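You operate a simulated robot arm through the tools that you are given. There is no shell and no other tool. Be economical: measure what you need, move in short steps, check, and stop when the job is done.

You run a simulated robot arm. Do the job below in one go: nothing can be reset, and whatever is moved stays where it is left.

Task
Turn the rig air dial to 4. Put the green pack on the shelf under the red groove. Press the blue bleed button on the hose rack three times. Open the low pull-out tray, fetch the green funnel from the inside of the low pull-out tray and set it on top of the brown glove box on the top of the stock counter, then shut the tray. Put the white fitting on top of the fan nozzle. Put the white bung cap on the middle shelf of the pump bay. Put the filter marked "mesh" from the top of the tool chest on the red bay of the side bench and the filter marked "fine" on the low shelf of the panel bay. Take the square blue plug and put it on top of the pleated filter on the top of the tool chest. Push the tools drawer shut. Shut the bulk drawer. Put the tall filter box marked "LOT 31" from the top of the tool chest on the middle shelf of the pump bay and the tall filter box marked "LOT 23" on the middle shelf of the red bay. The order is free. Set down upright: white fitting, filter, tall filter box.

Only the result counts: the job must be done as asked and must still hold three seconds after the hand-in. Knocking over, shifting, dropping, spilling or breaking anything else fails it. A push-on lid holds only when it is set on centred and level and pressed home; a screw cap is set on level and turned clockwise until tight.

Robot
A 6-joint arm with a two-finger parallel gripper on a trunk, on a base that drives. Base frame: it is fixed to the floor where the robot stands at the start and does not move with it; the origin is under the middle of the robot, x ahead of it, y to its left, z up. Lengths are in cm, angles in rad, forces in N, time in s.
Its first joint turns from -2.007 to 2.007 rad. Places, roughly: blue bleed button on the hose rack [40, 140, 80]; bulk drawer [-60, -240, 30]; fan nozzle [50, 425, 100]; filter [0, -275, 100]; glove box [50, 400, 100]; green funnel (6x6x7 cm) [-170, 370, 20]; low pull-out tray [-180, 360, 10]; low shelf of the panel bay [50, -120, 20]; middle shelf of the pump bay (22x43 cm) [60, -72, 124]; middle shelf of the red bay (22x43 cm) [60, -164, 124]; pleated filter [0, -275, 100]; red bay of the side bench [50, -160, 80]; rig air dial [60, 20, 180]; shelf under the red groove [60, 260, 50]; square blue plug (3x3x4 cm) [-20, -260, 90]; tall filter box [-50, -275, 100]; tools drawer [-30, -240, 80]; white bung cap (6x6x6 cm) [-180, 270, 90]; white fitting (5x4x5 cm) [-180, 410, 90]. Payload 4.2 kg.
The TCP is the grasp point between the finger pads, 2.3 cm short of the fingertips. In the tool frame z runs along the fingers and y along their closing line. The gripper opens to 9.4 cm. The fingers are 3.8 cm wide and 1 cm thick; the gripper's body (5.4 by 9.6 cm) begins 3.9 cm behind the TCP.
Orientation is told as [roll, pitch, yaw] about the base's x, y, z axes, in that order, counted from this pose: with the fingers straight down and closing along the base's y, the tool's x points along the base's -x, its y along +y and its z along -z.

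Tools
- The arm moves only by the tool nudge_tool. Its argument "targets" is a list of rows, each an object (a shift or turn left out is 0, a gripper value left out holds the last) with "xyz": the shift along the tool's x, y, z in cm, a list of three; "turn": the turn, a rotation vector about the tool's x, y, z in rad, a list of three. In form: [{"xyz": [tx, ty, tz], "turn": [wx, wy, wz]}, ...]. A call has 1 to 8 rows; each row is the pose to reach, as a shift and turn from the pose commanded when the call began, along the tool's axes at that moment. "claw" is the finger opening in cm, from 0 to 9.4, set as the call begins (left out, the last holds). Rows are played at 5 a second. More than 5 cm and 0.15 rad between two rows, or a gripper value outside its range, and nothing of the call is played. Where a pose cannot be reached the arm comes as near as it can. A force on the tool above 40 N (or 10 N above the force at the start of the call, whichever is more), or a blocked arm, ends the call early, and 0.2 s more pass. The fingers move at their own pace (about 10.8 cm/s each) and stop on an object; they squeeze with about 23 N. The grip force told is the motor's: it shows also when the fingers shut on nothing. Time passes only in rows, and 0.2 s behind the last, so rows that repeat a pose let the fingers close. It gives the time, the measured TCP pose, the force on the tool (base axes), the opening and the grip force at its end, in the units of the frame above (readings bear some noise), with the torque about the TCP (base axes, N m) and any sound that the robot's microphone picked up, and new pictures: "pictures" is both (left out), scene, wrist or none.
- Cameras (640 x 400 px; columns grow to the right, rows downward): "scene" is now at [22.25, 14.6, 118.5]; the picture's right is [-0.58, -0.81, 0.00], its down [0.08, -0.05, -1.00] and it looks along [0.81, -0.58, 0.09] (base axes); focal length 214 px, centre (320, 200). "wrist" rides on the gripper at [8.6, 1.6, -7.5] in the tool frame; the picture's right is [-0.18, 0.98, 0.00], its down [-0.58, -0.11, -0.81] and it looks along [-0.79, -0.15, 0.59] (tool axes); focal length 243 px, centre (320, 200). There is no depth. A picture from a camera that has moved, and an enlarged one, comes with that camera's place and axes in the base frame and with its lens.
- raise_lower(by): slides the trunk up (or, below 0, down) by that many cm; the arm and the scene camera ride with it, the base frame stays. It gives what a move gives, with no picture.
- steer(legs): drives the robot by 1 to 6 legs, each [ahead, turn to the left] in cm and rad, along the robot's own axes; the way and the turn of a leg run together, so that a leg with both is an arc; at most 150 cm and 3.142 rad a leg. The arm and the cameras ride along, it lands a little off, and it stops where it bumps. It gives what a move gives, and a new picture of the scene camera.
- turn_head(pan, tilt): turns the head with the scene camera to pan (to the left, within 1.396 rad either way) and tilt (down, from -0.506 to 1.204), counted from straight ahead of the robot. It gives what a move gives, and a new picture of the scene camera.
- close_up(camera, box): a new picture of the part [left, top, right, bottom] of that camera's present view, enlarged. The clock stands still meanwhile.
- job_done(): hands the job in; it is judged then, once.

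Go step by step. Nothing tells you exact positions but the pictures and the camera data: compare them with the known pose of the tool, close in by small moves and look again before you grip or let go. The budget is 567 turns and 360 pictures, counting those below and the enlarged ones. Unless the task says otherwise, let go and move clear before handing in.

The tools are called after "Request:" by a JSON object that holds its "fn" and its "kwargs". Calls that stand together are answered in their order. nudge_tool: Moves the arm, as the interface text tells. Its arguments: {"type":"object","properties":{"targets":{"type":"array","items":{"type":"object","properties":{"xyz":{"type":"array","items":{"type":"number"}},"turn":{"type":"array","items":{"type":"number"}}}}},"claw":{"type":"number"},"pictures":{"type":"string","enum":["both","scene","wrist","none"]}},"required":["targets"]} The other tools are called the same way: raise_lower (by) slides the trunk up or down; steer (legs) drives the base; turn_head (pan, tilt) turns the head that bears the scene camera; close_up (camera, box) takes an enlarged picture of a part of a camera's view; job_done () hands the job in.

At the start:

```text
time_s: 0.0
position: [49.86, -2.98, 99.89]
tool_rot: [-0.001, -0.001, 0.0]
contact_force: [-0.3, 0.7, -0.2]
ft_torque: [0.01, 0.01, 0.0]
width: 9.38
gripper_force: 0.1
trunk travel left (down, up): [-47.5, 51.5]
robot x, y, heading: [0.0, -0.03, 0.0]
head pan, tilt: [-0.62, -0.094]
```

scene: 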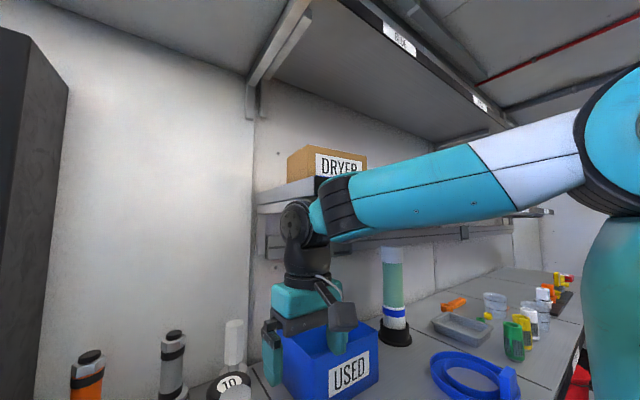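
wrist: 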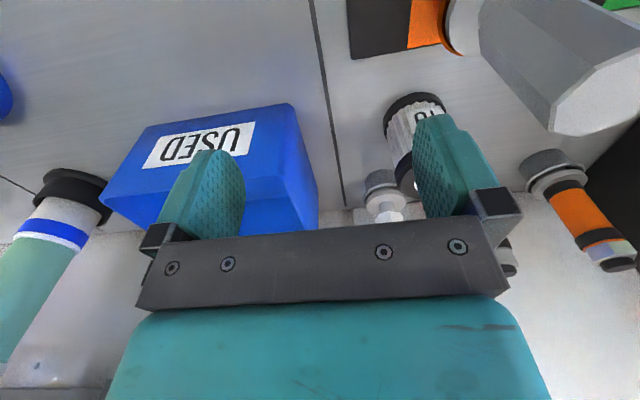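

I see the side bench ahead with the shelves above it; the arm hovers over it. First I look around to map the places.

Request:
{"fn": "turn_head", "kwargs": {"pan": 0.3, "tilt": -0.3}}

Request:
{"fn": "turn_head", "kwargs": {"pan": 1.39, "tilt": 0.2}}

Request:
{"fn": "turn_head", "kwargs": {"pan": -1.2, "tilt": 0.2}}

```text
time_s: 1.2
position: [49.76, -2.95, 99.93]
tool_rot: [-0.001, 0.001, -0.001]
contact_force: [-0.2, 0.5, 0.5]
ft_torque: [0.01, 0.01, 0.0]
width: 9.4
gripper_force: 0.0
trunk travel left (down, up): [-47.5, 51.5]
robot x, y, heading: [0.19, -0.12, 0.002]
head pan, tilt: [0.3, -0.3]
camera scene: at [22.65, 21.98, 120.21], right [0.29, -0.96, 0.0], down [0.28, 0.09, -0.96], along [0.91, 0.28, 0.3], focal length 214 px, centre (320, 200)
```

scene: 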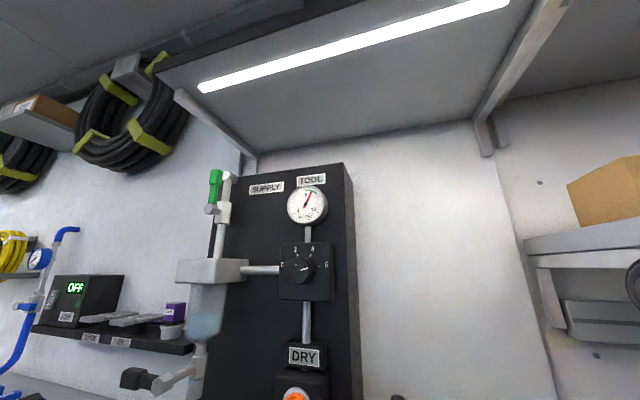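

```text
time_s: 2.5
position: [49.8, -3.02, 100.04]
tool_rot: [0.001, -0.001, 0.0]
contact_force: [-0.3, -0.5, 0.4]
ft_torque: [-0.01, 0.02, 0.01]
width: 9.36
gripper_force: 0.0
trunk travel left (down, up): [-47.5, 51.5]
robot x, y, heading: [0.05, -0.15, 0.001]
head pan, tilt: [1.389, 0.201]
camera scene: at [16.83, 28.83, 115.82], right [0.98, -0.18, 0.0], down [-0.04, -0.2, -0.98], along [0.18, 0.96, -0.2], focal length 214 px, centre (320, 200)
```

scene: 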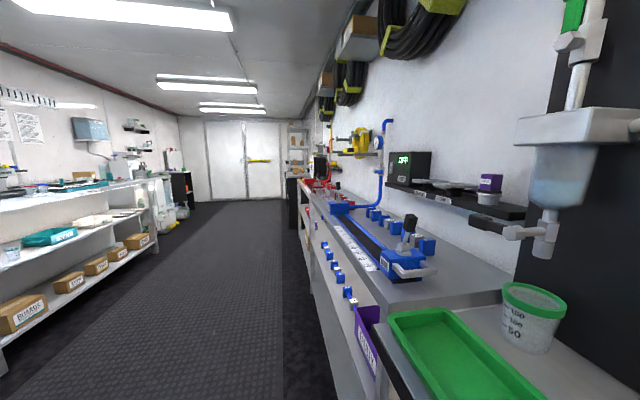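

```text
time_s: 4.9
position: [49.79, -2.96, 100.1]
tool_rot: [0.0, 0.001, -0.001]
contact_force: [-0.7, -0.2, 0.5]
ft_torque: [0.0, 0.02, 0.01]
width: 9.43
gripper_force: 0.1
trunk travel left (down, up): [-47.5, 51.5]
robot x, y, heading: [-0.13, -0.3, -0.002]
head pan, tilt: [-1.201, 0.201]
camera scene: at [18.52, 10.98, 115.82], right [-0.93, -0.36, 0.0], down [-0.07, 0.19, -0.98], along [0.35, -0.91, -0.2], focal length 214 px, centre (320, 200)
```

scene: 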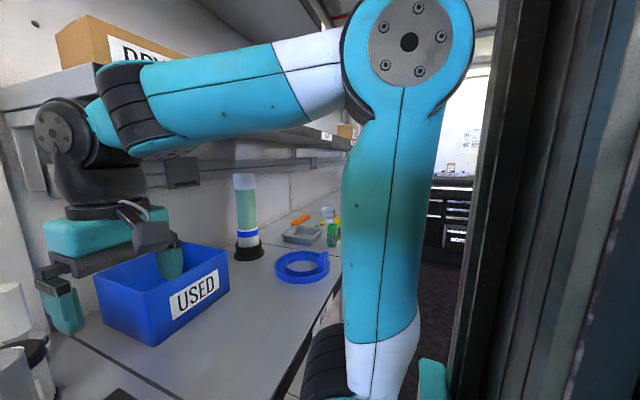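

The dial with numbers 2/4/6 shows on the black board at left ahead. I look closer at it and around.

Request:
{"fn": "turn_head", "kwargs": {"pan": 0.3, "tilt": 0.0}}

Request:
{"fn": "close_up", "kwargs": {"camera": "scene", "box": [160, 60, 400, 210]}}

Request:
{"fn": "turn_head", "kwargs": {"pan": 0.0, "tilt": -0.5}}

```text
time_s: 6.5
position: [49.79, -3.05, 99.95]
tool_rot: [0.001, -0.001, 0.0]
contact_force: [0.3, 0.0, 0.1]
ft_torque: [-0.02, -0.01, -0.01]
width: 9.39
gripper_force: 0.0
trunk travel left (down, up): [-47.5, 51.5]
robot x, y, heading: [-0.32, 0.39, -0.007]
head pan, tilt: [0.3, 0.0]
camera scene: at [23.74, 22.32, 117.66], right [0.3, -0.96, 0.0], down [0.0, 0.0, -1.0], along [0.96, 0.3, 0.0], focal length 214 px, centre (320, 200)
```

scene: 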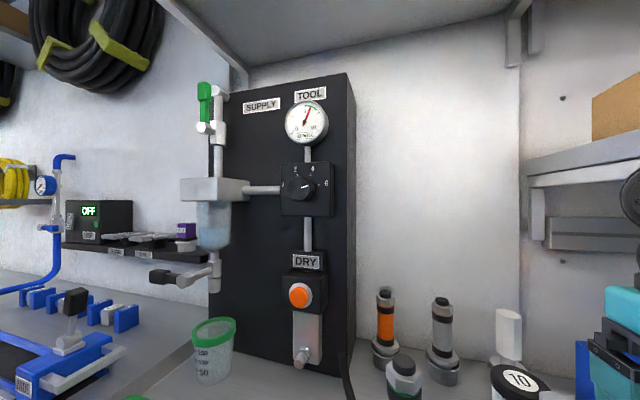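

```text
2.67 times, centred on (280, 135) of scene
camera zoom: at [23.74, 22.32, 117.66], right [0.3, -0.96, 0.0], down [0.0, 0.0, -1.0], along [0.96, 0.3, 0.0], focal length 572 px, centre (427, 373)
```

zoom: 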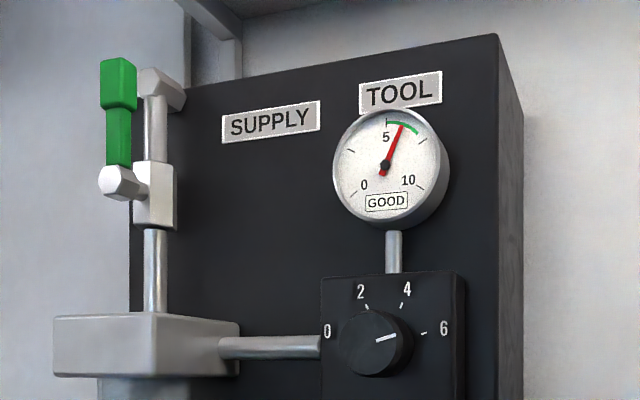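

```text
time_s: 7.4
position: [49.76, -2.98, 99.95]
tool_rot: [0.001, 0.001, 0.0]
contact_force: [0.4, -0.2, 0.3]
ft_torque: [-0.03, -0.03, -0.03]
width: 9.4
gripper_force: 0.0
trunk travel left (down, up): [-47.5, 51.5]
robot x, y, heading: [-0.29, 0.07, -0.001]
head pan, tilt: [0.0, -0.499]
camera scene: at [21.86, 19.67, 121.66], right [0.0, -1.0, 0.0], down [0.48, 0.0, -0.88], along [0.88, 0.0, 0.48], focal length 214 px, centre (320, 200)
```

scene: 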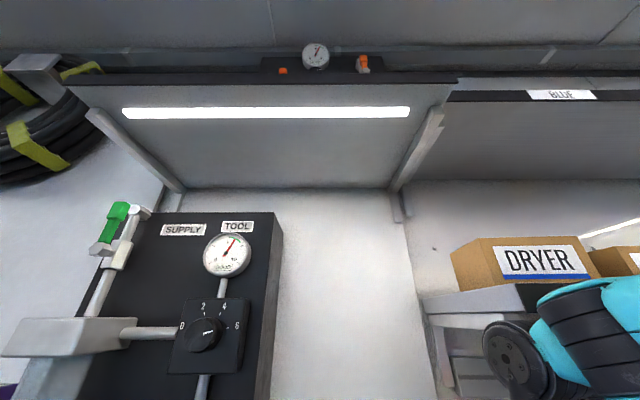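

There is another gauge panel on top of the upper shelf (about z 185): that is the rig air dial. I back off, raise the trunk and look.

Request:
{"fn": "steer", "kwargs": {"legs": [[-40, 0]]}}

Request:
{"fn": "raise_lower", "kwargs": {"by": 51}}

Request:
{"fn": "turn_head", "kwargs": {"pan": 0.0, "tilt": 0.0}}

```text
time_s: 9.9
position: [9.56, -2.74, 100.03]
tool_rot: [-0.001, 0.0, 0.007]
contact_force: [-1.0, 0.5, -1.0]
ft_torque: [-0.03, 0.05, -0.01]
width: 9.4
gripper_force: 0.1
trunk travel left (down, up): [-47.5, 51.5]
robot x, y, heading: [-40.15, -0.14, 0.01]
head pan, tilt: [0.0, -0.499]
camera scene: at [-18.52, 19.67, 121.67], right [0.01, -1.0, 0.0], down [0.48, 0.0, -0.88], along [0.88, 0.01, 0.48], focal length 214 px, centre (320, 200)
```

scene: 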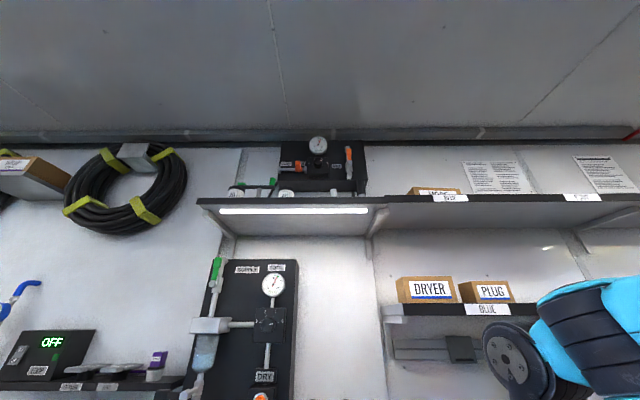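

```text
refused: 51 is not a number from -40 to 40
```

```text
time_s: 10.8
position: [9.6, -2.9, 100.03]
tool_rot: [0.002, 0.0, 0.005]
contact_force: [-0.7, -0.3, -0.3]
ft_torque: [0.0, -0.04, -0.02]
width: 9.41
gripper_force: 0.1
trunk travel left (down, up): [-47.5, 51.5]
robot x, y, heading: [-40.77, -0.14, 0.007]
head pan, tilt: [0.0, 0.0]
camera scene: at [-16.23, 19.69, 117.67], right [0.01, -1.0, 0.0], down [0.0, 0.0, -1.0], along [1.0, 0.01, 0.0], focal length 214 px, centre (320, 200)
```

scene: 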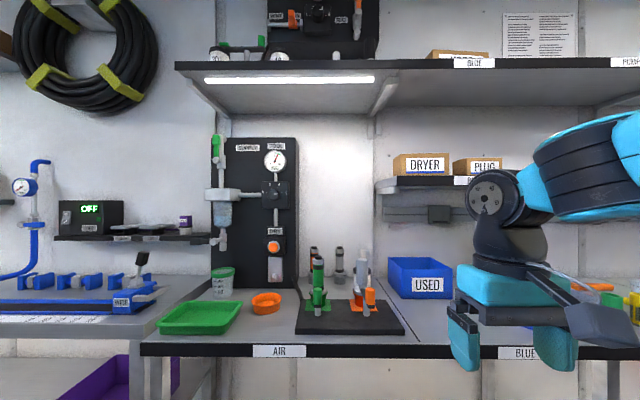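

The upper panel is visible over the shelf. Raising the trunk.

Request:
{"fn": "raise_lower", "kwargs": {"by": 40}}

Request:
{"fn": "raise_lower", "kwargs": {"by": 11}}

Request:
{"fn": "turn_head", "kwargs": {"pan": 0.0, "tilt": 0.0}}

Request:
{"fn": "close_up", "kwargs": {"camera": "scene", "box": [220, 90, 420, 215]}}

```text
time_s: 14.7
position: [9.55, -2.85, 140.03]
tool_rot: [-0.001, 0.001, 0.007]
contact_force: [0.1, -0.8, -0.6]
ft_torque: [-0.01, 0.01, -0.02]
width: 9.37
gripper_force: 0.1
trunk travel left (down, up): [-87.5, 11.5]
robot x, y, heading: [-40.46, -0.21, 0.006]
head pan, tilt: [0.0, 0.0]
```

```text
time_s: 16.1
position: [9.55, -2.82, 150.91]
tool_rot: [0.0, 0.0, 0.006]
contact_force: [0.7, -1.4, -0.1]
ft_torque: [-0.01, 0.01, -0.01]
width: 9.4
gripper_force: 0.2
trunk travel left (down, up): [-98.5, 0.5]
robot x, y, heading: [-40.32, -0.31, 0.008]
head pan, tilt: [0.0, 0.0]
```

```text
time_s: 16.7
position: [9.49, -2.78, 150.94]
tool_rot: [-0.002, 0.001, 0.006]
contact_force: [0.2, -0.5, 0.3]
ft_torque: [0.01, 0.01, 0.01]
width: 9.42
gripper_force: 0.0
trunk travel left (down, up): [-98.5, 0.5]
robot x, y, heading: [-40.4, -0.08, 0.009]
head pan, tilt: [0.0, 0.0]
camera scene: at [-16.23, 19.69, 168.66], right [0.01, -1.0, 0.0], down [0.0, 0.0, -1.0], along [1.0, 0.01, 0.0], focal length 214 px, centre (320, 200)
```

scene: 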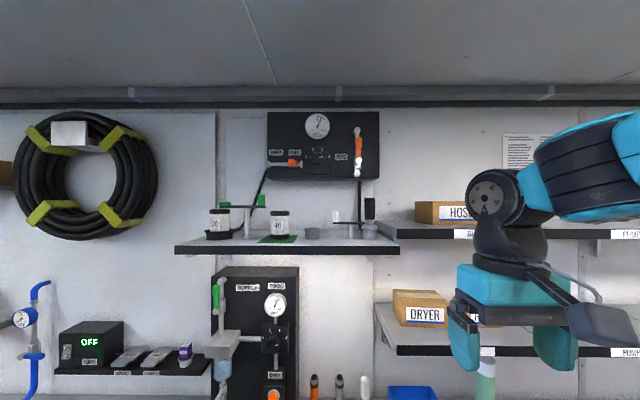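

```text
3.20 times, centred on (320, 152) of scene
camera zoom: at [-16.23, 19.69, 168.66], right [0.01, -1.0, 0.0], down [0.0, 0.0, -1.0], along [1.0, 0.01, 0.0], focal length 686 px, centre (320, 352)
```

zoom: 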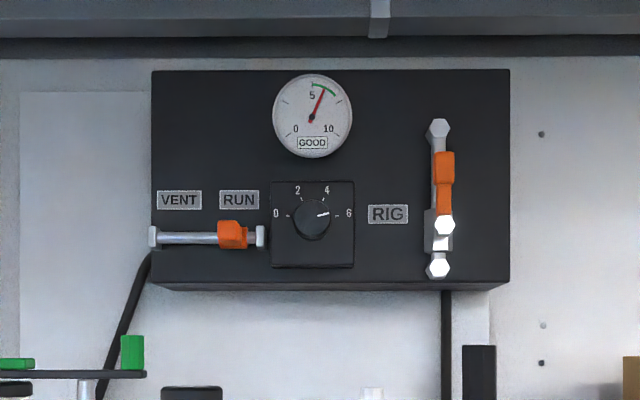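

The rig dial sits at about [57, 21, 183], now near 5.6; ticks put "4" about 60° up from the right. I turn the tool forward and raise it, keeping back from the shelf.

Request:
{"fn": "nudge_tool", "kwargs": {"targets": [{"xyz": [0, 3, -3.5], "turn": [0, -0.14, 0]}, {"xyz": [0, 6, -7], "turn": [0, -0.28, 0]}, {"xyz": [0, 9, -10.5], "turn": [0, -0.42, 0]}, {"xyz": [0, 12, -14], "turn": [0, -0.56, 0]}, {"xyz": [0, 15, -17.5], "turn": [0, -0.7, 0]}, {"xyz": [0, 18, -21], "turn": [0, -0.84, 0]}, {"xyz": [0, 21, -24.5], "turn": [0, -0.98, 0]}, {"xyz": [0, 24, -28], "turn": [0, -1.12, 0]}], "pictures": "scene"}}

```text
time_s: 18.5
position: [13.37, 19.63, 175.28]
tool_rot: [0.011, -1.127, 0.004]
contact_force: [0.6, 0.3, -0.4]
ft_torque: [0.03, 0.03, 0.01]
width: 9.41
gripper_force: 0.1
out of reach, approached as far as the arm can: row 6, 7, 8
trunk travel left (down, up): [-98.5, 0.5]
robot x, y, heading: [-40.11, -0.37, 0.007]
head pan, tilt: [0.0, 0.0]
camera scene: at [-16.23, 19.67, 168.66], right [0.01, -1.0, 0.0], down [0.0, 0.0, -1.0], along [1.0, 0.01, 0.0], focal length 214 px, centre (320, 200)
```

scene: 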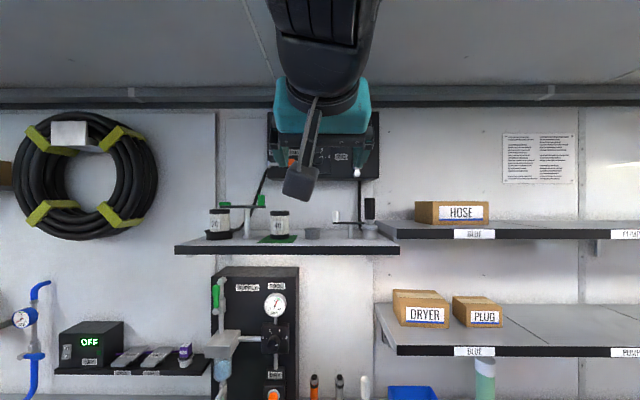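

The tool is tilted most of the way; I complete the rotation to horizontal and see whether it is reachable.

Request:
{"fn": "nudge_tool", "kwargs": {"targets": [{"turn": [0, -0.15, 0]}, {"turn": [0, -0.3, 0]}, {"turn": [0, -0.445, 0]}, {"turn": [0, -0.445, 0]}], "pictures": "wrist"}}

```text
time_s: 19.5
position: [13.44, 19.38, 175.19]
tool_rot: [0.163, -1.565, -0.153]
contact_force: [-0.4, 0.0, 0.4]
ft_torque: [0.02, -0.03, -0.01]
width: 9.39
gripper_force: 0.1
trunk travel left (down, up): [-98.5, 0.5]
robot x, y, heading: [-40.2, 0.05, 0.009]
head pan, tilt: [0.0, 0.0]
camera wrist: at [5.84, 21.07, 166.5], right [-0.01, 0.98, 0.18], down [-0.8, -0.12, 0.58], along [0.6, -0.14, 0.79], focal length 243 px, centre (320, 200)
```

wrist: 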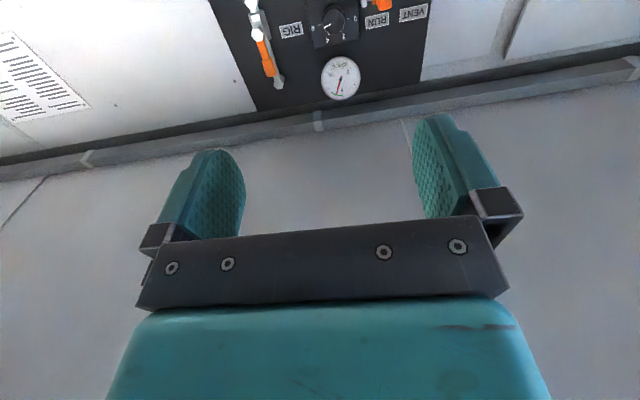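

Tool is now horizontal. I shift it up and left to the dial's height and pre-turn it a bit.

Request:
{"fn": "nudge_tool", "kwargs": {"targets": [{"xyz": [-2.5, 0.6, 0], "turn": [0, 0, 0.13]}, {"xyz": [-5, 1.3, 0], "turn": [0, 0, 0.26]}, {"xyz": [-7.6, 1.9, 0], "turn": [0, 0, 0.4]}, {"xyz": [-7.6, 1.9, 0], "turn": [0, 0, 0.4]}], "pictures": "none"}}

Request:
{"fn": "turn_head", "kwargs": {"pan": 0.0, "tilt": 0.0}}

```text
time_s: 20.5
position: [13.48, 21.54, 182.84]
tool_rot: [1.555, -1.169, -1.551]
contact_force: [-0.7, 1.0, 0.0]
ft_torque: [0.0, -0.01, 0.0]
width: 9.39
gripper_force: 0.1
trunk travel left (down, up): [-98.5, 0.5]
robot x, y, heading: [-39.94, 0.04, 0.008]
head pan, tilt: [0.0, 0.0]
```

```text
time_s: 21.1
position: [13.44, 21.3, 182.93]
tool_rot: [1.554, -1.171, -1.549]
contact_force: [0.4, 0.3, 0.3]
ft_torque: [0.0, -0.04, -0.01]
width: 9.39
gripper_force: 0.0
trunk travel left (down, up): [-98.5, 0.5]
robot x, y, heading: [-40.23, -0.27, 0.005]
head pan, tilt: [0.0, 0.0]
camera scene: at [-16.23, 19.69, 168.66], right [0.01, -1.0, 0.0], down [0.0, 0.0, -1.0], along [1.0, 0.01, 0.0], focal length 214 px, centre (320, 200)
```

scene: 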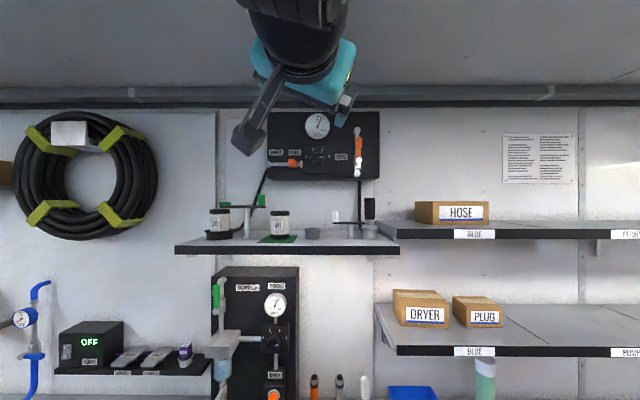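

Driving ahead toward the panel, then checking alignment.

Request:
{"fn": "steer", "kwargs": {"legs": [[28, 0]]}}

Request:
{"fn": "close_up", "kwargs": {"camera": "scene", "box": [200, 60, 440, 210]}}

Request:
{"fn": "nudge_tool", "kwargs": {"targets": [{"xyz": [0, 0, 0]}], "claw": 6.5, "pictures": "wrist"}}

```text
time_s: 23.1
position: [41.93, 21.85, 182.81]
tool_rot: [1.554, -1.171, -1.546]
contact_force: [0.7, -0.3, -0.2]
ft_torque: [-0.02, 0.0, -0.03]
width: 9.41
gripper_force: 0.0
trunk travel left (down, up): [-98.5, 0.5]
robot x, y, heading: [-11.72, 0.2, 0.017]
head pan, tilt: [0.0, 0.0]
camera scene: at [12.33, 20.04, 168.67], right [0.01, -1.0, 0.0], down [0.0, 0.0, -1.0], along [1.0, 0.01, 0.0], focal length 214 px, centre (320, 200)
```

scene: 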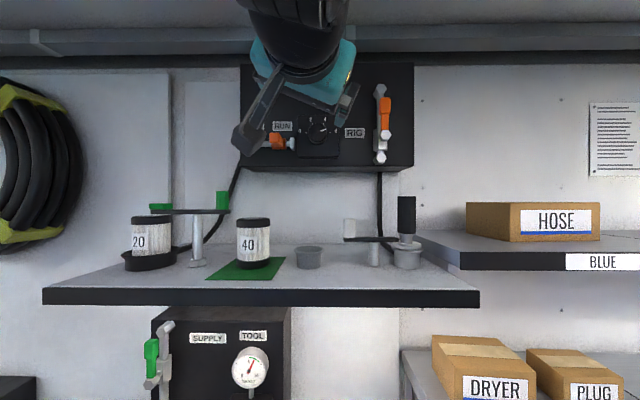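

```text
2.67 times, centred on (320, 135) of scene
camera zoom: at [12.33, 20.04, 168.67], right [0.01, -1.0, 0.0], down [0.0, 0.0, -1.0], along [1.0, 0.01, 0.0], focal length 572 px, centre (320, 373)
```

zoom: 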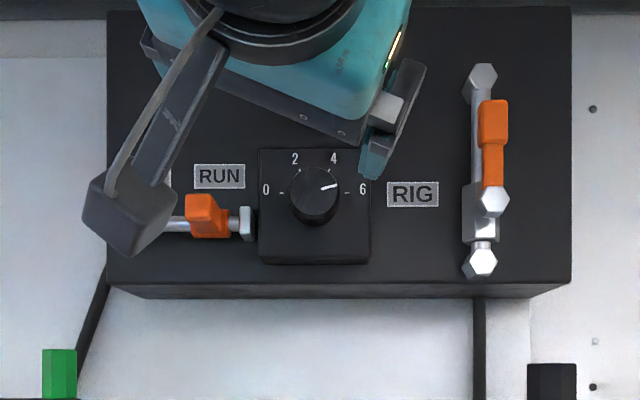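

```text
time_s: 23.5
position: [42.1, 21.93, 182.84]
tool_rot: [1.555, -1.169, -1.544]
contact_force: [-0.1, -0.6, -0.2]
ft_torque: [0.02, -0.02, 0.01]
width: 6.49
gripper_force: 0.0
trunk travel left (down, up): [-98.5, 0.5]
robot x, y, heading: [-11.76, -0.0, 0.008]
head pan, tilt: [0.0, 0.0]
camera wrist: at [34.45, 26.61, 175.41], right [-0.01, 0.83, 0.55], down [-0.8, -0.34, 0.5], along [0.6, -0.44, 0.67], focal length 243 px, centre (320, 200)
```

wrist: 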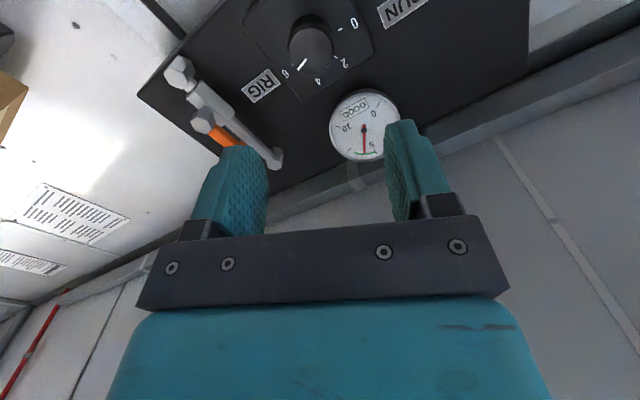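

Knob is about [58, 21, 183], diameter 4. I centre the tool and advance 12 cm, then look again.

Request:
{"fn": "nudge_tool", "kwargs": {"targets": [{"xyz": [-0.35, -0.83, 4]}, {"xyz": [-0.35, -0.83, 8]}, {"xyz": [-0.35, -0.83, 12]}, {"xyz": [-0.35, -0.83, 12]}], "pictures": "both"}}

Request:
{"fn": "close_up", "kwargs": {"camera": "scene", "box": [220, 60, 420, 185]}}

```text
time_s: 24.5
position: [54.1, 20.89, 182.66]
tool_rot: [1.554, -1.17, -1.544]
contact_force: [0.4, -0.2, 0.5]
ft_torque: [0.0, -0.04, -0.01]
width: 6.51
gripper_force: 0.1
trunk travel left (down, up): [-98.5, 0.5]
robot x, y, heading: [-11.83, 0.11, 0.01]
head pan, tilt: [0.0, 0.0]
camera scene: at [12.4, 20.05, 168.65], right [0.01, -1.0, 0.0], down [0.0, 0.0, -1.0], along [1.0, 0.01, 0.0], focal length 214 px, centre (320, 200)
camera wrist: at [46.55, 25.7, 175.23], right [-0.01, 0.83, 0.55], down [-0.8, -0.34, 0.5], along [0.6, -0.44, 0.67], focal length 243 px, centre (320, 200)
```

scene: 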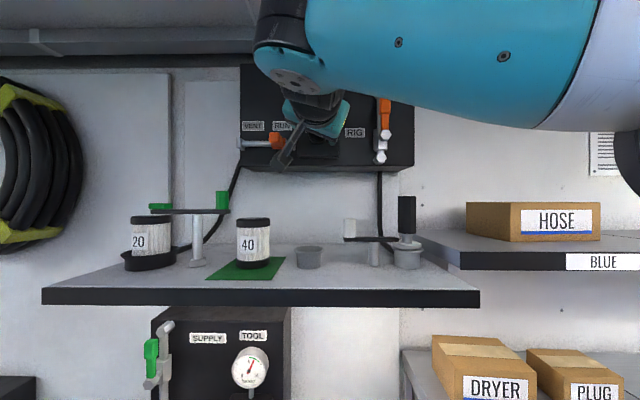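
wrist: 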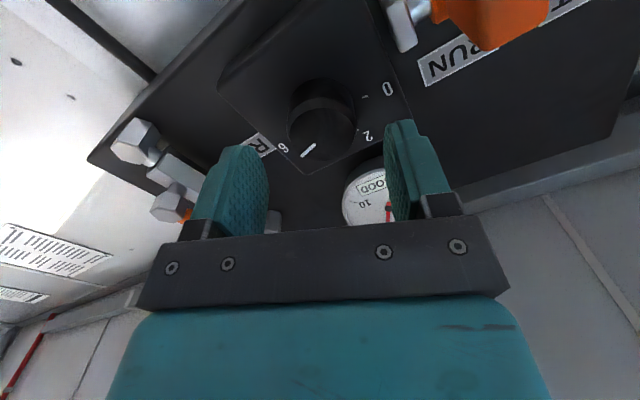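

```text
3.20 times, centred on (320, 122) of scene
camera zoom: at [12.4, 20.05, 168.65], right [0.01, -1.0, 0.0], down [0.0, 0.0, -1.0], along [1.0, 0.01, 0.0], focal length 686 px, centre (320, 448)
```

zoom: 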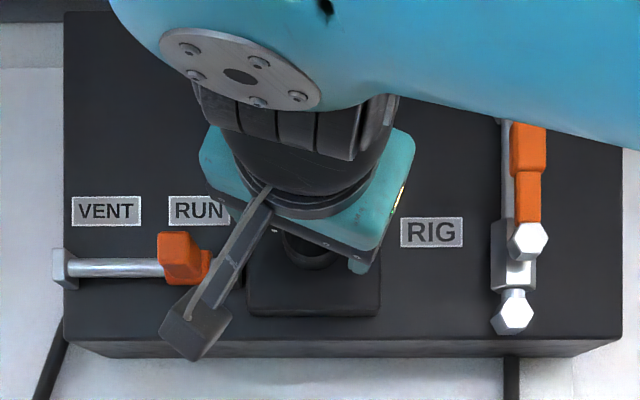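

Alignment is good (knob face about x 58.6). I advance 3.5 cm, then close on the knob.

Request:
{"fn": "nudge_tool", "kwargs": {"targets": [{"xyz": [-0.2, 0.1, 2]}, {"xyz": [-0.2, 0.1, 3.4]}, {"xyz": [-0.2, 0.1, 3.4]}], "pictures": "none"}}

Request:
{"fn": "nudge_tool", "kwargs": {"targets": [{"xyz": [0, 0, 0]}, {"xyz": [0, 0, 0]}, {"xyz": [0, 0, 0]}], "claw": 3, "pictures": "wrist"}}

```text
time_s: 25.3
position: [57.47, 20.88, 182.81]
tool_rot: [1.553, -1.171, -1.545]
contact_force: [0.4, 0.2, 0.4]
ft_torque: [0.01, 0.02, 0.03]
width: 6.47
gripper_force: 0.1
trunk travel left (down, up): [-98.5, 0.5]
robot x, y, heading: [-11.24, 0.14, 0.007]
head pan, tilt: [0.0, 0.0]
```

```text
time_s: 26.1
position: [57.36, 20.99, 182.8]
tool_rot: [1.553, -1.171, -1.544]
contact_force: [-2.6, -2.1, -3.5]
ft_torque: [0.02, 0.65, -0.88]
width: 4.18
gripper_force: 44.4
trunk travel left (down, up): [-98.5, 0.5]
robot x, y, heading: [-11.61, 0.23, 0.009]
head pan, tilt: [0.0, 0.0]
camera wrist: at [49.88, 25.69, 175.44], right [0.0, 0.83, 0.55], down [-0.8, -0.33, 0.5], along [0.6, -0.44, 0.67], focal length 243 px, centre (320, 200)
```

wrist: 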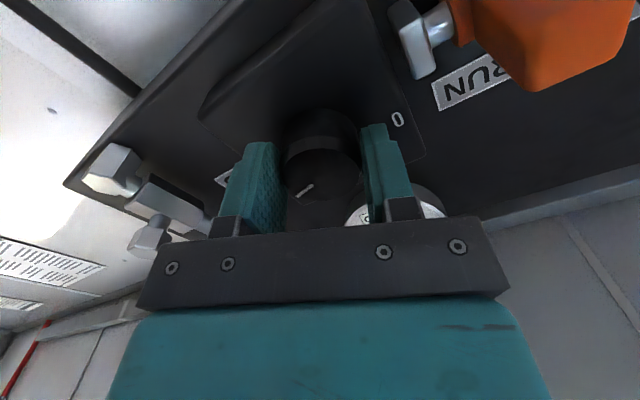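

The knob is gripped. I turn it counter-clockwise about 0.75 rad and check.

Request:
{"fn": "nudge_tool", "kwargs": {"targets": [{"turn": [0, 0, -0.14]}, {"turn": [0, 0, -0.28]}, {"turn": [0, 0, -0.42]}, {"turn": [0, 0, -0.56]}, {"turn": [0, 0, -0.68]}, {"turn": [0, 0, -0.75]}, {"turn": [0, 0, -0.75]}], "pictures": "wrist"}}

Request:
{"fn": "close_up", "kwargs": {"camera": "wrist", "box": [200, 60, 440, 210]}}

```text
time_s: 27.7
position: [57.46, 20.83, 182.79]
tool_rot: [-1.548, -1.221, 1.553]
contact_force: [-10.9, -14.8, -24.2]
ft_torque: [0.01, 0.25, -0.83]
width: 4.16
gripper_force: 43.9
trunk travel left (down, up): [-98.5, 0.5]
robot x, y, heading: [-11.25, 0.26, 0.008]
head pan, tilt: [0.0, 0.0]
camera wrist: at [49.92, 19.28, 174.12], right [-0.01, 0.99, -0.16], down [-0.8, 0.09, 0.59], along [0.6, 0.14, 0.79], focal length 243 px, centre (320, 200)
```

wrist: 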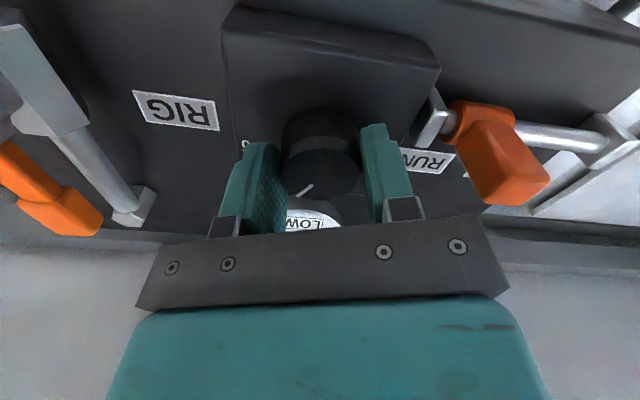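

```text
2.67 times, centred on (320, 135) of wrist
camera zoom: at [49.92, 19.28, 174.12], right [-0.01, 0.99, -0.16], down [-0.8, 0.09, 0.59], along [0.6, 0.14, 0.79], focal length 647 px, centre (320, 373)
```

zoom: 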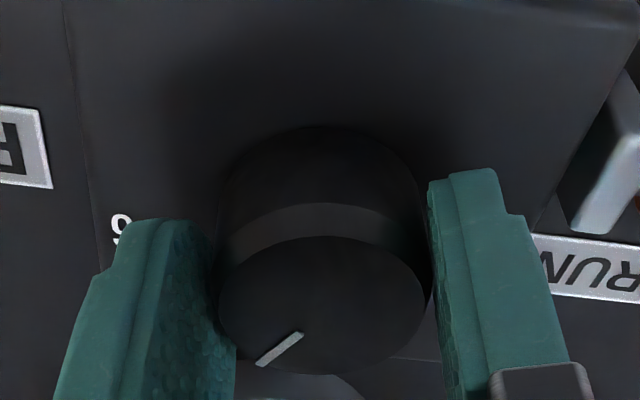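

The knob turned with the gripper. I release, back off and read it.

Request:
{"fn": "nudge_tool", "kwargs": {"targets": [{"xyz": [0, 0, 0]}, {"xyz": [0, 0, 0]}, {"xyz": [0, 0, -4]}, {"xyz": [0, 0, -8]}, {"xyz": [0, 0, -12]}, {"xyz": [-4, 0, -12]}, {"xyz": [-8, 0, -12]}], "claw": 6.5, "pictures": "none"}}

Request:
{"fn": "close_up", "kwargs": {"camera": "scene", "box": [260, 90, 380, 165]}}

Request:
{"fn": "close_up", "kwargs": {"camera": "wrist", "box": [200, 0, 440, 150]}}

```text
time_s: 29.3
position: [45.05, 22.14, 187.87]
tool_rot: [-1.549, -1.218, 1.559]
contact_force: [0.7, 1.5, -0.2]
ft_torque: [-0.01, -0.01, -0.04]
width: 6.5
gripper_force: 0.0
out of reach, approached as far as the arm can: row 7
trunk travel left (down, up): [-98.5, 0.5]
robot x, y, heading: [-11.58, 0.15, 0.01]
head pan, tilt: [0.0, 0.0]
```

```text
5.33 times, centred on (320, 128) of scene
camera zoom: at [12.39, 20.07, 168.66], right [0.01, -1.0, 0.0], down [0.0, 0.0, -1.0], along [1.0, 0.01, 0.0], focal length 1144 px, centre (320, 587)
```

zoom: 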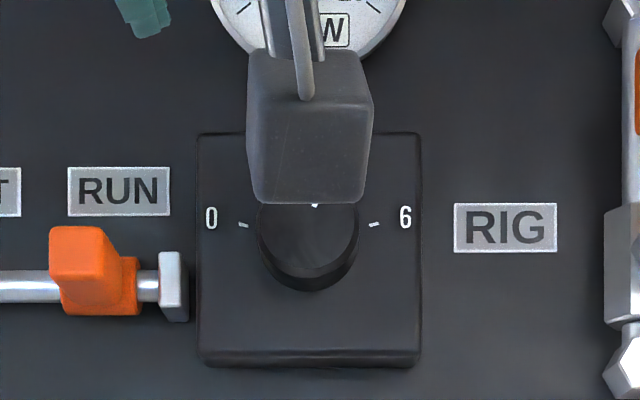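

```text
2.67 times, centred on (320, 75) of wrist
camera zoom: at [37.5, 20.57, 179.15], right [-0.01, 0.99, -0.17], down [-0.8, 0.09, 0.59], along [0.6, 0.14, 0.79], focal length 647 px, centre (320, 533)
```

zoom: 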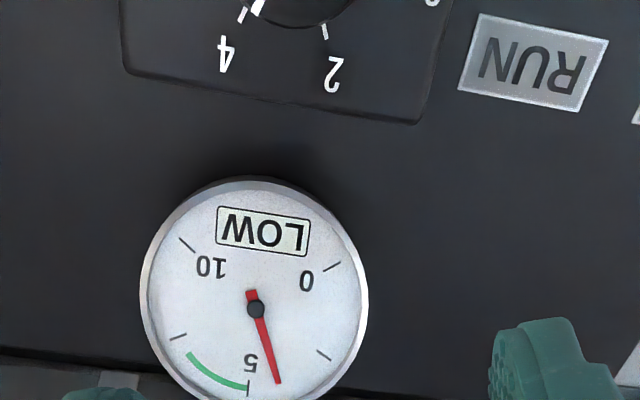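

The pointer is near the 4 mark. I move the tool aside to read it squarely.

Request:
{"fn": "nudge_tool", "kwargs": {"targets": [{"xyz": [0, 4, 0]}, {"xyz": [0, 8, 0]}, {"xyz": [0, 12, 0]}, {"xyz": [0, 12, 0]}], "pictures": "none"}}

Request:
{"fn": "close_up", "kwargs": {"camera": "scene", "box": [260, 90, 380, 165]}}

```text
time_s: 30.5
position: [45.38, 28.53, 182.65]
tool_rot: [-1.57, -1.252, 1.548]
contact_force: [-0.4, -0.5, 0.5]
ft_torque: [0.0, 0.03, -0.01]
width: 6.53
gripper_force: 0.1
out of reach, approached as far as the arm can: row 1, 2, 3, 4
trunk travel left (down, up): [-98.5, 0.5]
robot x, y, heading: [-11.64, 0.22, 0.009]
head pan, tilt: [0.0, 0.0]
stopped in row 4: the arm was blocked; the commanded pose is now the measured one
```

```text
5.33 times, centred on (320, 128) of scene
camera zoom: at [12.36, 20.05, 168.65], right [0.01, -1.0, 0.0], down [0.0, 0.0, -1.0], along [1.0, 0.01, 0.0], focal length 1144 px, centre (320, 587)
```

zoom: 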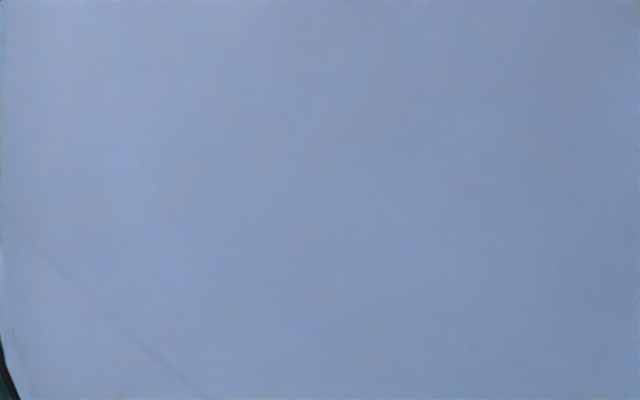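

The arm swung in front of the head camera and was blocked. I look before moving on.

Request:
{"fn": "nudge_tool", "kwargs": {"targets": [{"xyz": [1, -3, 0]}, {"xyz": [1, -6, 0]}, {"xyz": [1, -9, 0]}, {"xyz": [1, -12, 0]}, {"xyz": [1, -15, 0]}, {"xyz": [1, -18, 0]}], "pictures": "scene"}}

Request:
{"fn": "close_up", "kwargs": {"camera": "scene", "box": [260, 90, 380, 165]}}

```text
time_s: 31.9
position: [45.17, 11.05, 187.19]
tool_rot: [-1.568, -1.25, 1.547]
contact_force: [-0.9, 0.9, 0.9]
ft_torque: [0.01, -0.02, -0.01]
width: 6.48
gripper_force: 0.0
trunk travel left (down, up): [-98.5, 0.5]
robot x, y, heading: [-11.62, 0.0, 0.013]
head pan, tilt: [0.0, 0.0]
camera scene: at [12.36, 20.04, 168.66], right [0.01, -1.0, 0.0], down [0.0, 0.0, -1.0], along [1.0, 0.01, 0.0], focal length 214 px, centre (320, 200)
```

scene: 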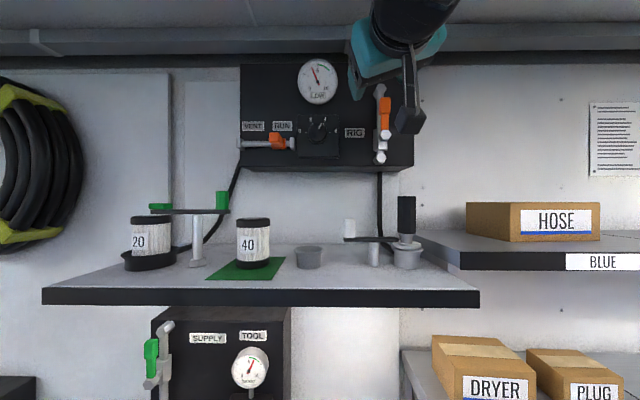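

```text
5.33 times, centred on (320, 128) of scene
camera zoom: at [12.36, 20.04, 168.66], right [0.01, -1.0, 0.0], down [0.0, 0.0, -1.0], along [1.0, 0.01, 0.0], focal length 1144 px, centre (320, 587)
```

zoom: 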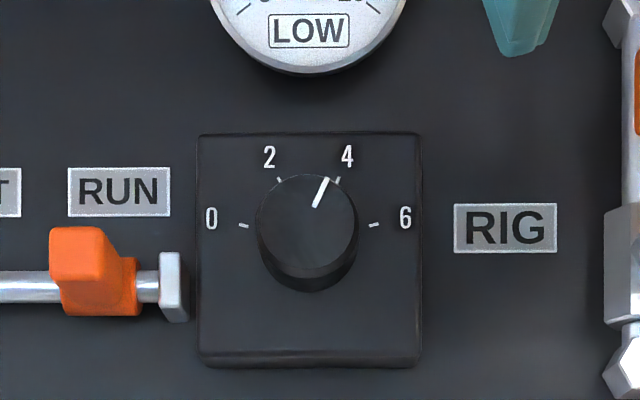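

The pointer reads 4 (66.8° versus the 4 tick at 65°). Dial done. I back into the corridor and look north and west.

Request:
{"fn": "steer", "kwargs": {"legs": [[-50, 0]]}}

Request:
{"fn": "nudge_tool", "kwargs": {"targets": [{"xyz": [3, -1, 0], "turn": [0, 0.14, 0]}, {"xyz": [6, -2, 0], "turn": [0, 0.28, 0]}, {"xyz": [9, -3, 0], "turn": [0, 0.42, 0]}, {"xyz": [12, -4, 0], "turn": [0, 0.56, 0]}, {"xyz": [15, -5, 0], "turn": [0, 0.7, 0]}, {"xyz": [18, -6, -1], "turn": [0, 0.84, 0]}, {"xyz": [21, -7, -2], "turn": [0, 0.98, 0]}, {"xyz": [24, -8, -3], "turn": [0, 1.12, 0]}], "pictures": "none"}}

Request:
{"fn": "turn_head", "kwargs": {"pan": 1.39, "tilt": 0.3}}

```text
time_s: 34.8
position: [-5.43, 11.01, 187.3]
tool_rot: [-1.568, -1.252, 1.556]
contact_force: [0.6, 0.5, 0.2]
ft_torque: [0.02, -0.01, 0.01]
width: 6.49
gripper_force: 0.0
trunk travel left (down, up): [-98.5, 0.5]
robot x, y, heading: [-61.91, -0.55, 0.021]
head pan, tilt: [0.0, 0.0]
camera scene: at [-38.26, 19.47, 168.66], right [0.02, -1.0, 0.0], down [0.0, 0.0, -1.0], along [1.0, 0.02, 0.0], focal length 214 px, centre (320, 200)
```

scene: 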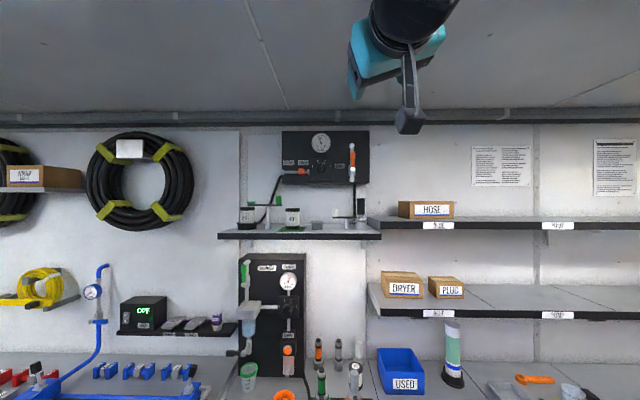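

```text
time_s: 36.6
position: [-7.99, -4.96, 164.89]
tool_rot: [-0.351, -0.425, 0.14]
contact_force: [-0.5, 1.1, -0.7]
ft_torque: [0.03, 0.01, 0.01]
width: 6.47
gripper_force: 0.2
out of reach, approached as far as the arm can: row 4, 5, 6, 7, 8
trunk travel left (down, up): [-98.5, 0.5]
robot x, y, heading: [-62.24, -0.75, 0.019]
head pan, tilt: [0.0, 0.0]
```

```text
time_s: 38.1
position: [-7.9, -5.02, 165.05]
tool_rot: [-0.35, -0.429, 0.139]
contact_force: [-0.6, -0.5, 1.2]
ft_torque: [0.0, -0.04, 0.0]
width: 6.48
gripper_force: 0.0
trunk travel left (down, up): [-98.5, 0.5]
robot x, y, heading: [-61.91, -0.69, 0.027]
head pan, tilt: [1.389, 0.3]
camera scene: at [-45.78, 28.5, 165.89], right [0.99, -0.16, 0.0], down [-0.05, -0.29, -0.96], along [0.15, 0.94, -0.3], focal length 214 px, centre (320, 200)
```

scene: 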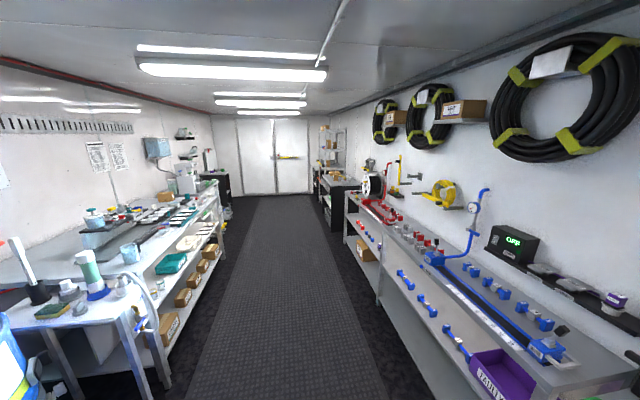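

Good overview: stock counter/west counters left, hose rack right. I level the tool, then study the scene in zooms.

Request:
{"fn": "nudge_tool", "kwargs": {"targets": [{"turn": [-0.078, 0.112, 0.015]}, {"turn": [-0.157, 0.224, 0.03]}, {"turn": [-0.235, 0.336, 0.045]}, {"turn": [-0.314, 0.449, 0.06]}, {"turn": [-0.314, 0.449, 0.06]}], "pictures": "none"}}

Request:
{"fn": "close_up", "kwargs": {"camera": "scene", "box": [0, 170, 240, 400]}}

Request:
{"fn": "close_up", "kwargs": {"camera": "scene", "box": [300, 130, 460, 280]}}

Request:
{"fn": "close_up", "kwargs": {"camera": "scene", "box": [120, 120, 260, 230]}}

```text
time_s: 39.4
position: [-6.2, -4.82, 163.11]
tool_rot: [0.048, -0.059, 0.003]
contact_force: [-0.6, -0.9, -0.2]
ft_torque: [0.0, -0.03, 0.02]
width: 6.53
gripper_force: 0.1
out of reach, approached as far as the arm can: row 1, 2, 3, 4
trunk travel left (down, up): [-98.5, 0.5]
robot x, y, heading: [-62.37, -0.51, 0.02]
head pan, tilt: [1.389, 0.3]
```

```text
1.74 times, centred on (120, 285) of scene
camera zoom: at [-45.83, 28.45, 165.91], right [0.99, -0.16, 0.0], down [-0.05, -0.29, -0.96], along [0.15, 0.94, -0.3], focal length 373 px, centre (668, 52)
```

zoom: 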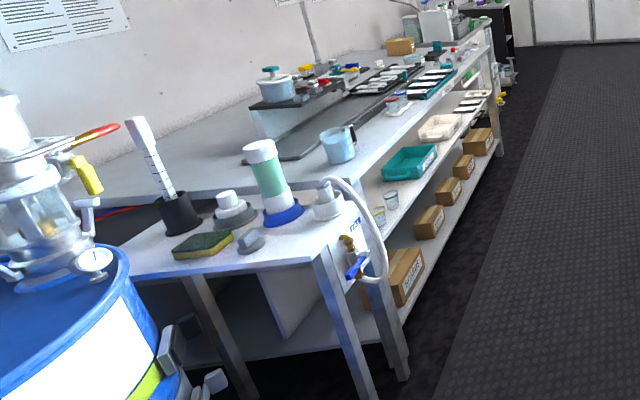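

```text
2.67 times, centred on (380, 205) of scene
camera zoom: at [-45.83, 28.45, 165.91], right [0.99, -0.16, 0.0], down [-0.05, -0.29, -0.96], along [0.15, 0.94, -0.3], focal length 572 px, centre (160, 187)
```

zoom: 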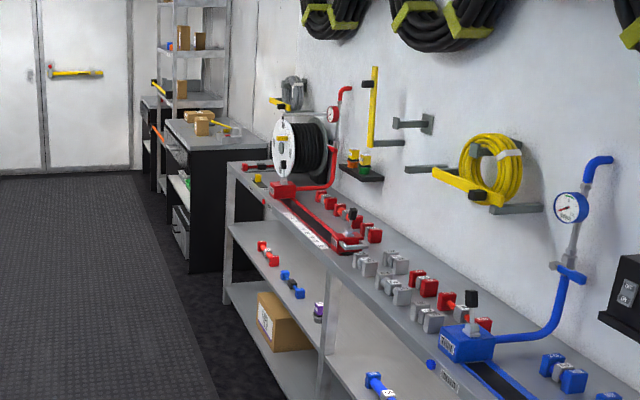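

```text
3.64 times, centred on (190, 175) of scene
camera zoom: at [-45.83, 28.45, 165.91], right [0.99, -0.16, 0.0], down [-0.05, -0.29, -0.96], along [0.15, 0.94, -0.3], focal length 780 px, centre (793, 291)
```

zoom: 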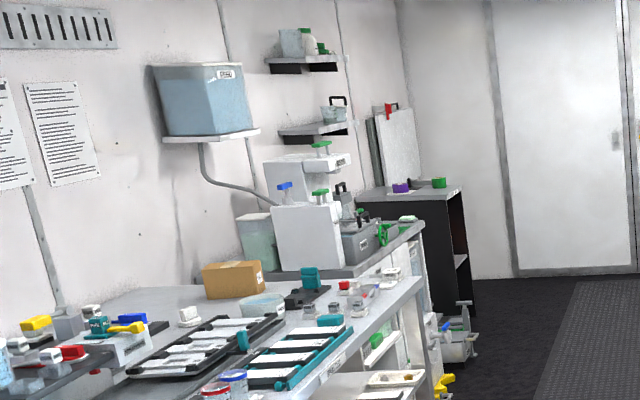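

The blue bleed button seems to be a blue disc on the hose rack's front face. I drive to y≈130 and face the rack.

Request:
{"fn": "steer", "kwargs": {"legs": [[0, 1.55], [130, 0], [0, -1.57]]}}

Request:
{"fn": "raise_lower", "kwargs": {"by": -40}}

Request:
{"fn": "turn_head", "kwargs": {"pan": 0.0, "tilt": 0.35}}

```text
time_s: 53.7
position: [-7.15, 126.15, 162.94]
tool_rot: [0.046, -0.059, -0.042]
contact_force: [-0.6, 0.3, -0.4]
ft_torque: [0.02, -0.04, 0.03]
width: 6.49
gripper_force: 0.0
trunk travel left (down, up): [-98.5, 0.5]
robot x, y, heading: [-62.8, 132.59, -0.026]
head pan, tilt: [1.389, 0.3]
camera scene: at [-45.32, 161.07, 165.89], right [0.98, -0.21, 0.0], down [-0.06, -0.29, -0.96], along [0.2, 0.93, -0.3], focal length 214 px, centre (320, 200)
```

scene: 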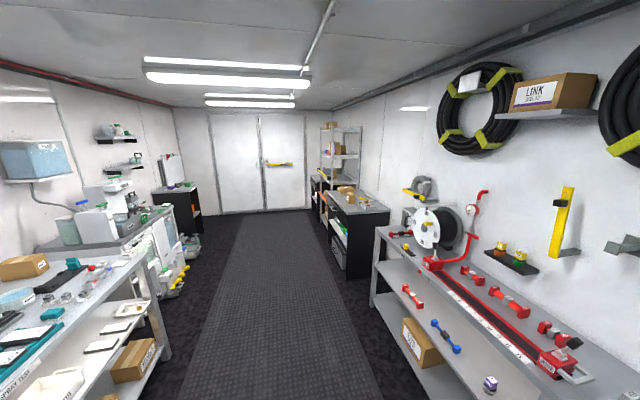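

```text
time_s: 57.5
position: [-7.19, 126.07, 122.99]
tool_rot: [0.047, -0.061, -0.043]
contact_force: [0.0, 0.5, -0.8]
ft_torque: [-0.02, -0.02, 0.03]
width: 6.49
gripper_force: 0.0
trunk travel left (down, up): [-58.5, 40.5]
robot x, y, heading: [-62.89, 132.24, -0.023]
head pan, tilt: [1.389, 0.3]
```

```text
time_s: 59.1
position: [-7.28, 126.1, 123.09]
tool_rot: [0.047, -0.06, -0.042]
contact_force: [-0.3, 0.0, 0.8]
ft_torque: [-0.02, -0.01, 0.02]
width: 6.51
gripper_force: 0.0
trunk travel left (down, up): [-58.5, 40.5]
robot x, y, heading: [-62.63, 132.94, -0.025]
head pan, tilt: [0.0, 0.351]
camera scene: at [-37.93, 151.7, 125.42], right [-0.02, -1.0, 0.0], down [-0.34, 0.01, -0.94], along [0.94, -0.02, -0.34], focal length 214 px, centre (320, 200)
```

scene: 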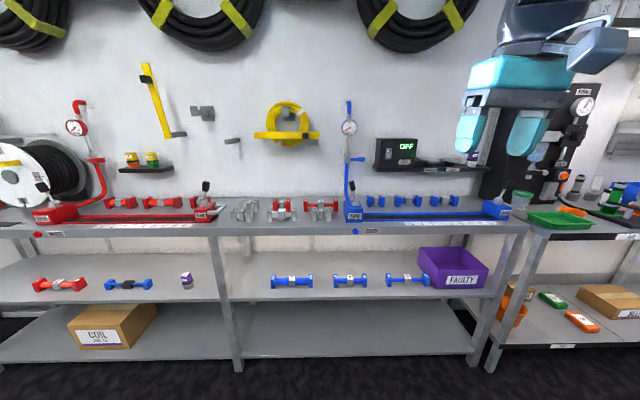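

I see the whole rack; a green pack-like object lies on the low shelf at right. Zooming on it, the button and the red shelf.

Request:
{"fn": "close_up", "kwargs": {"camera": "scene", "box": [480, 260, 640, 360]}}

Request:
{"fn": "close_up", "kwargs": {"camera": "scene", "box": [300, 160, 420, 260]}}

Request:
{"fn": "close_up", "kwargs": {"camera": "scene", "box": [0, 190, 240, 350]}}

```text
4.00 times, centred on (560, 310) of scene
camera zoom: at [-37.93, 151.7, 125.42], right [-0.02, -1.0, 0.0], down [-0.34, 0.01, -0.94], along [0.94, -0.02, -0.34], focal length 858 px, centre (-640, -240)
```

zoom: 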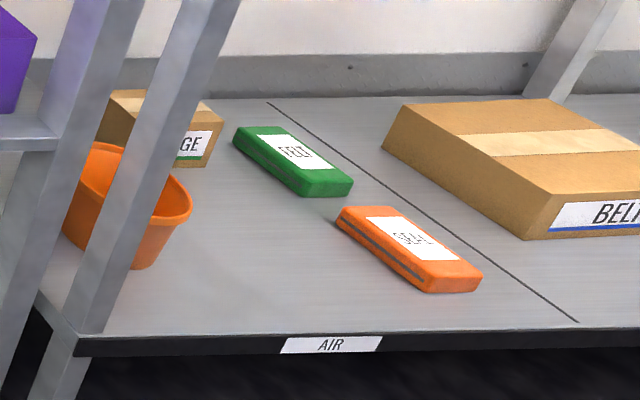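

```text
4.00 times, centred on (360, 210) of scene
camera zoom: at [-37.93, 151.7, 125.42], right [-0.02, -1.0, 0.0], down [-0.34, 0.01, -0.94], along [0.94, -0.02, -0.34], focal length 858 px, centre (160, 160)
```

zoom: 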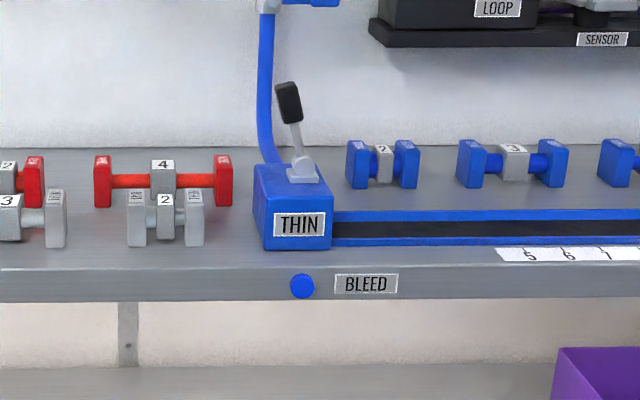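

```text
2.50 times, centred on (120, 270) of scene
camera zoom: at [-37.93, 151.7, 125.42], right [-0.02, -1.0, 0.0], down [-0.34, 0.01, -0.94], along [0.94, -0.02, -0.34], focal length 536 px, centre (820, 25)
```

zoom: 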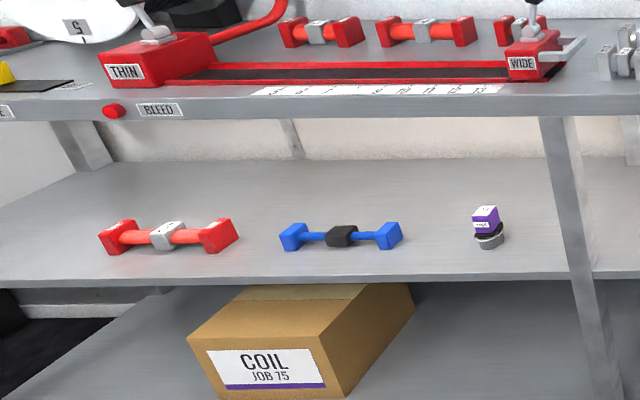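

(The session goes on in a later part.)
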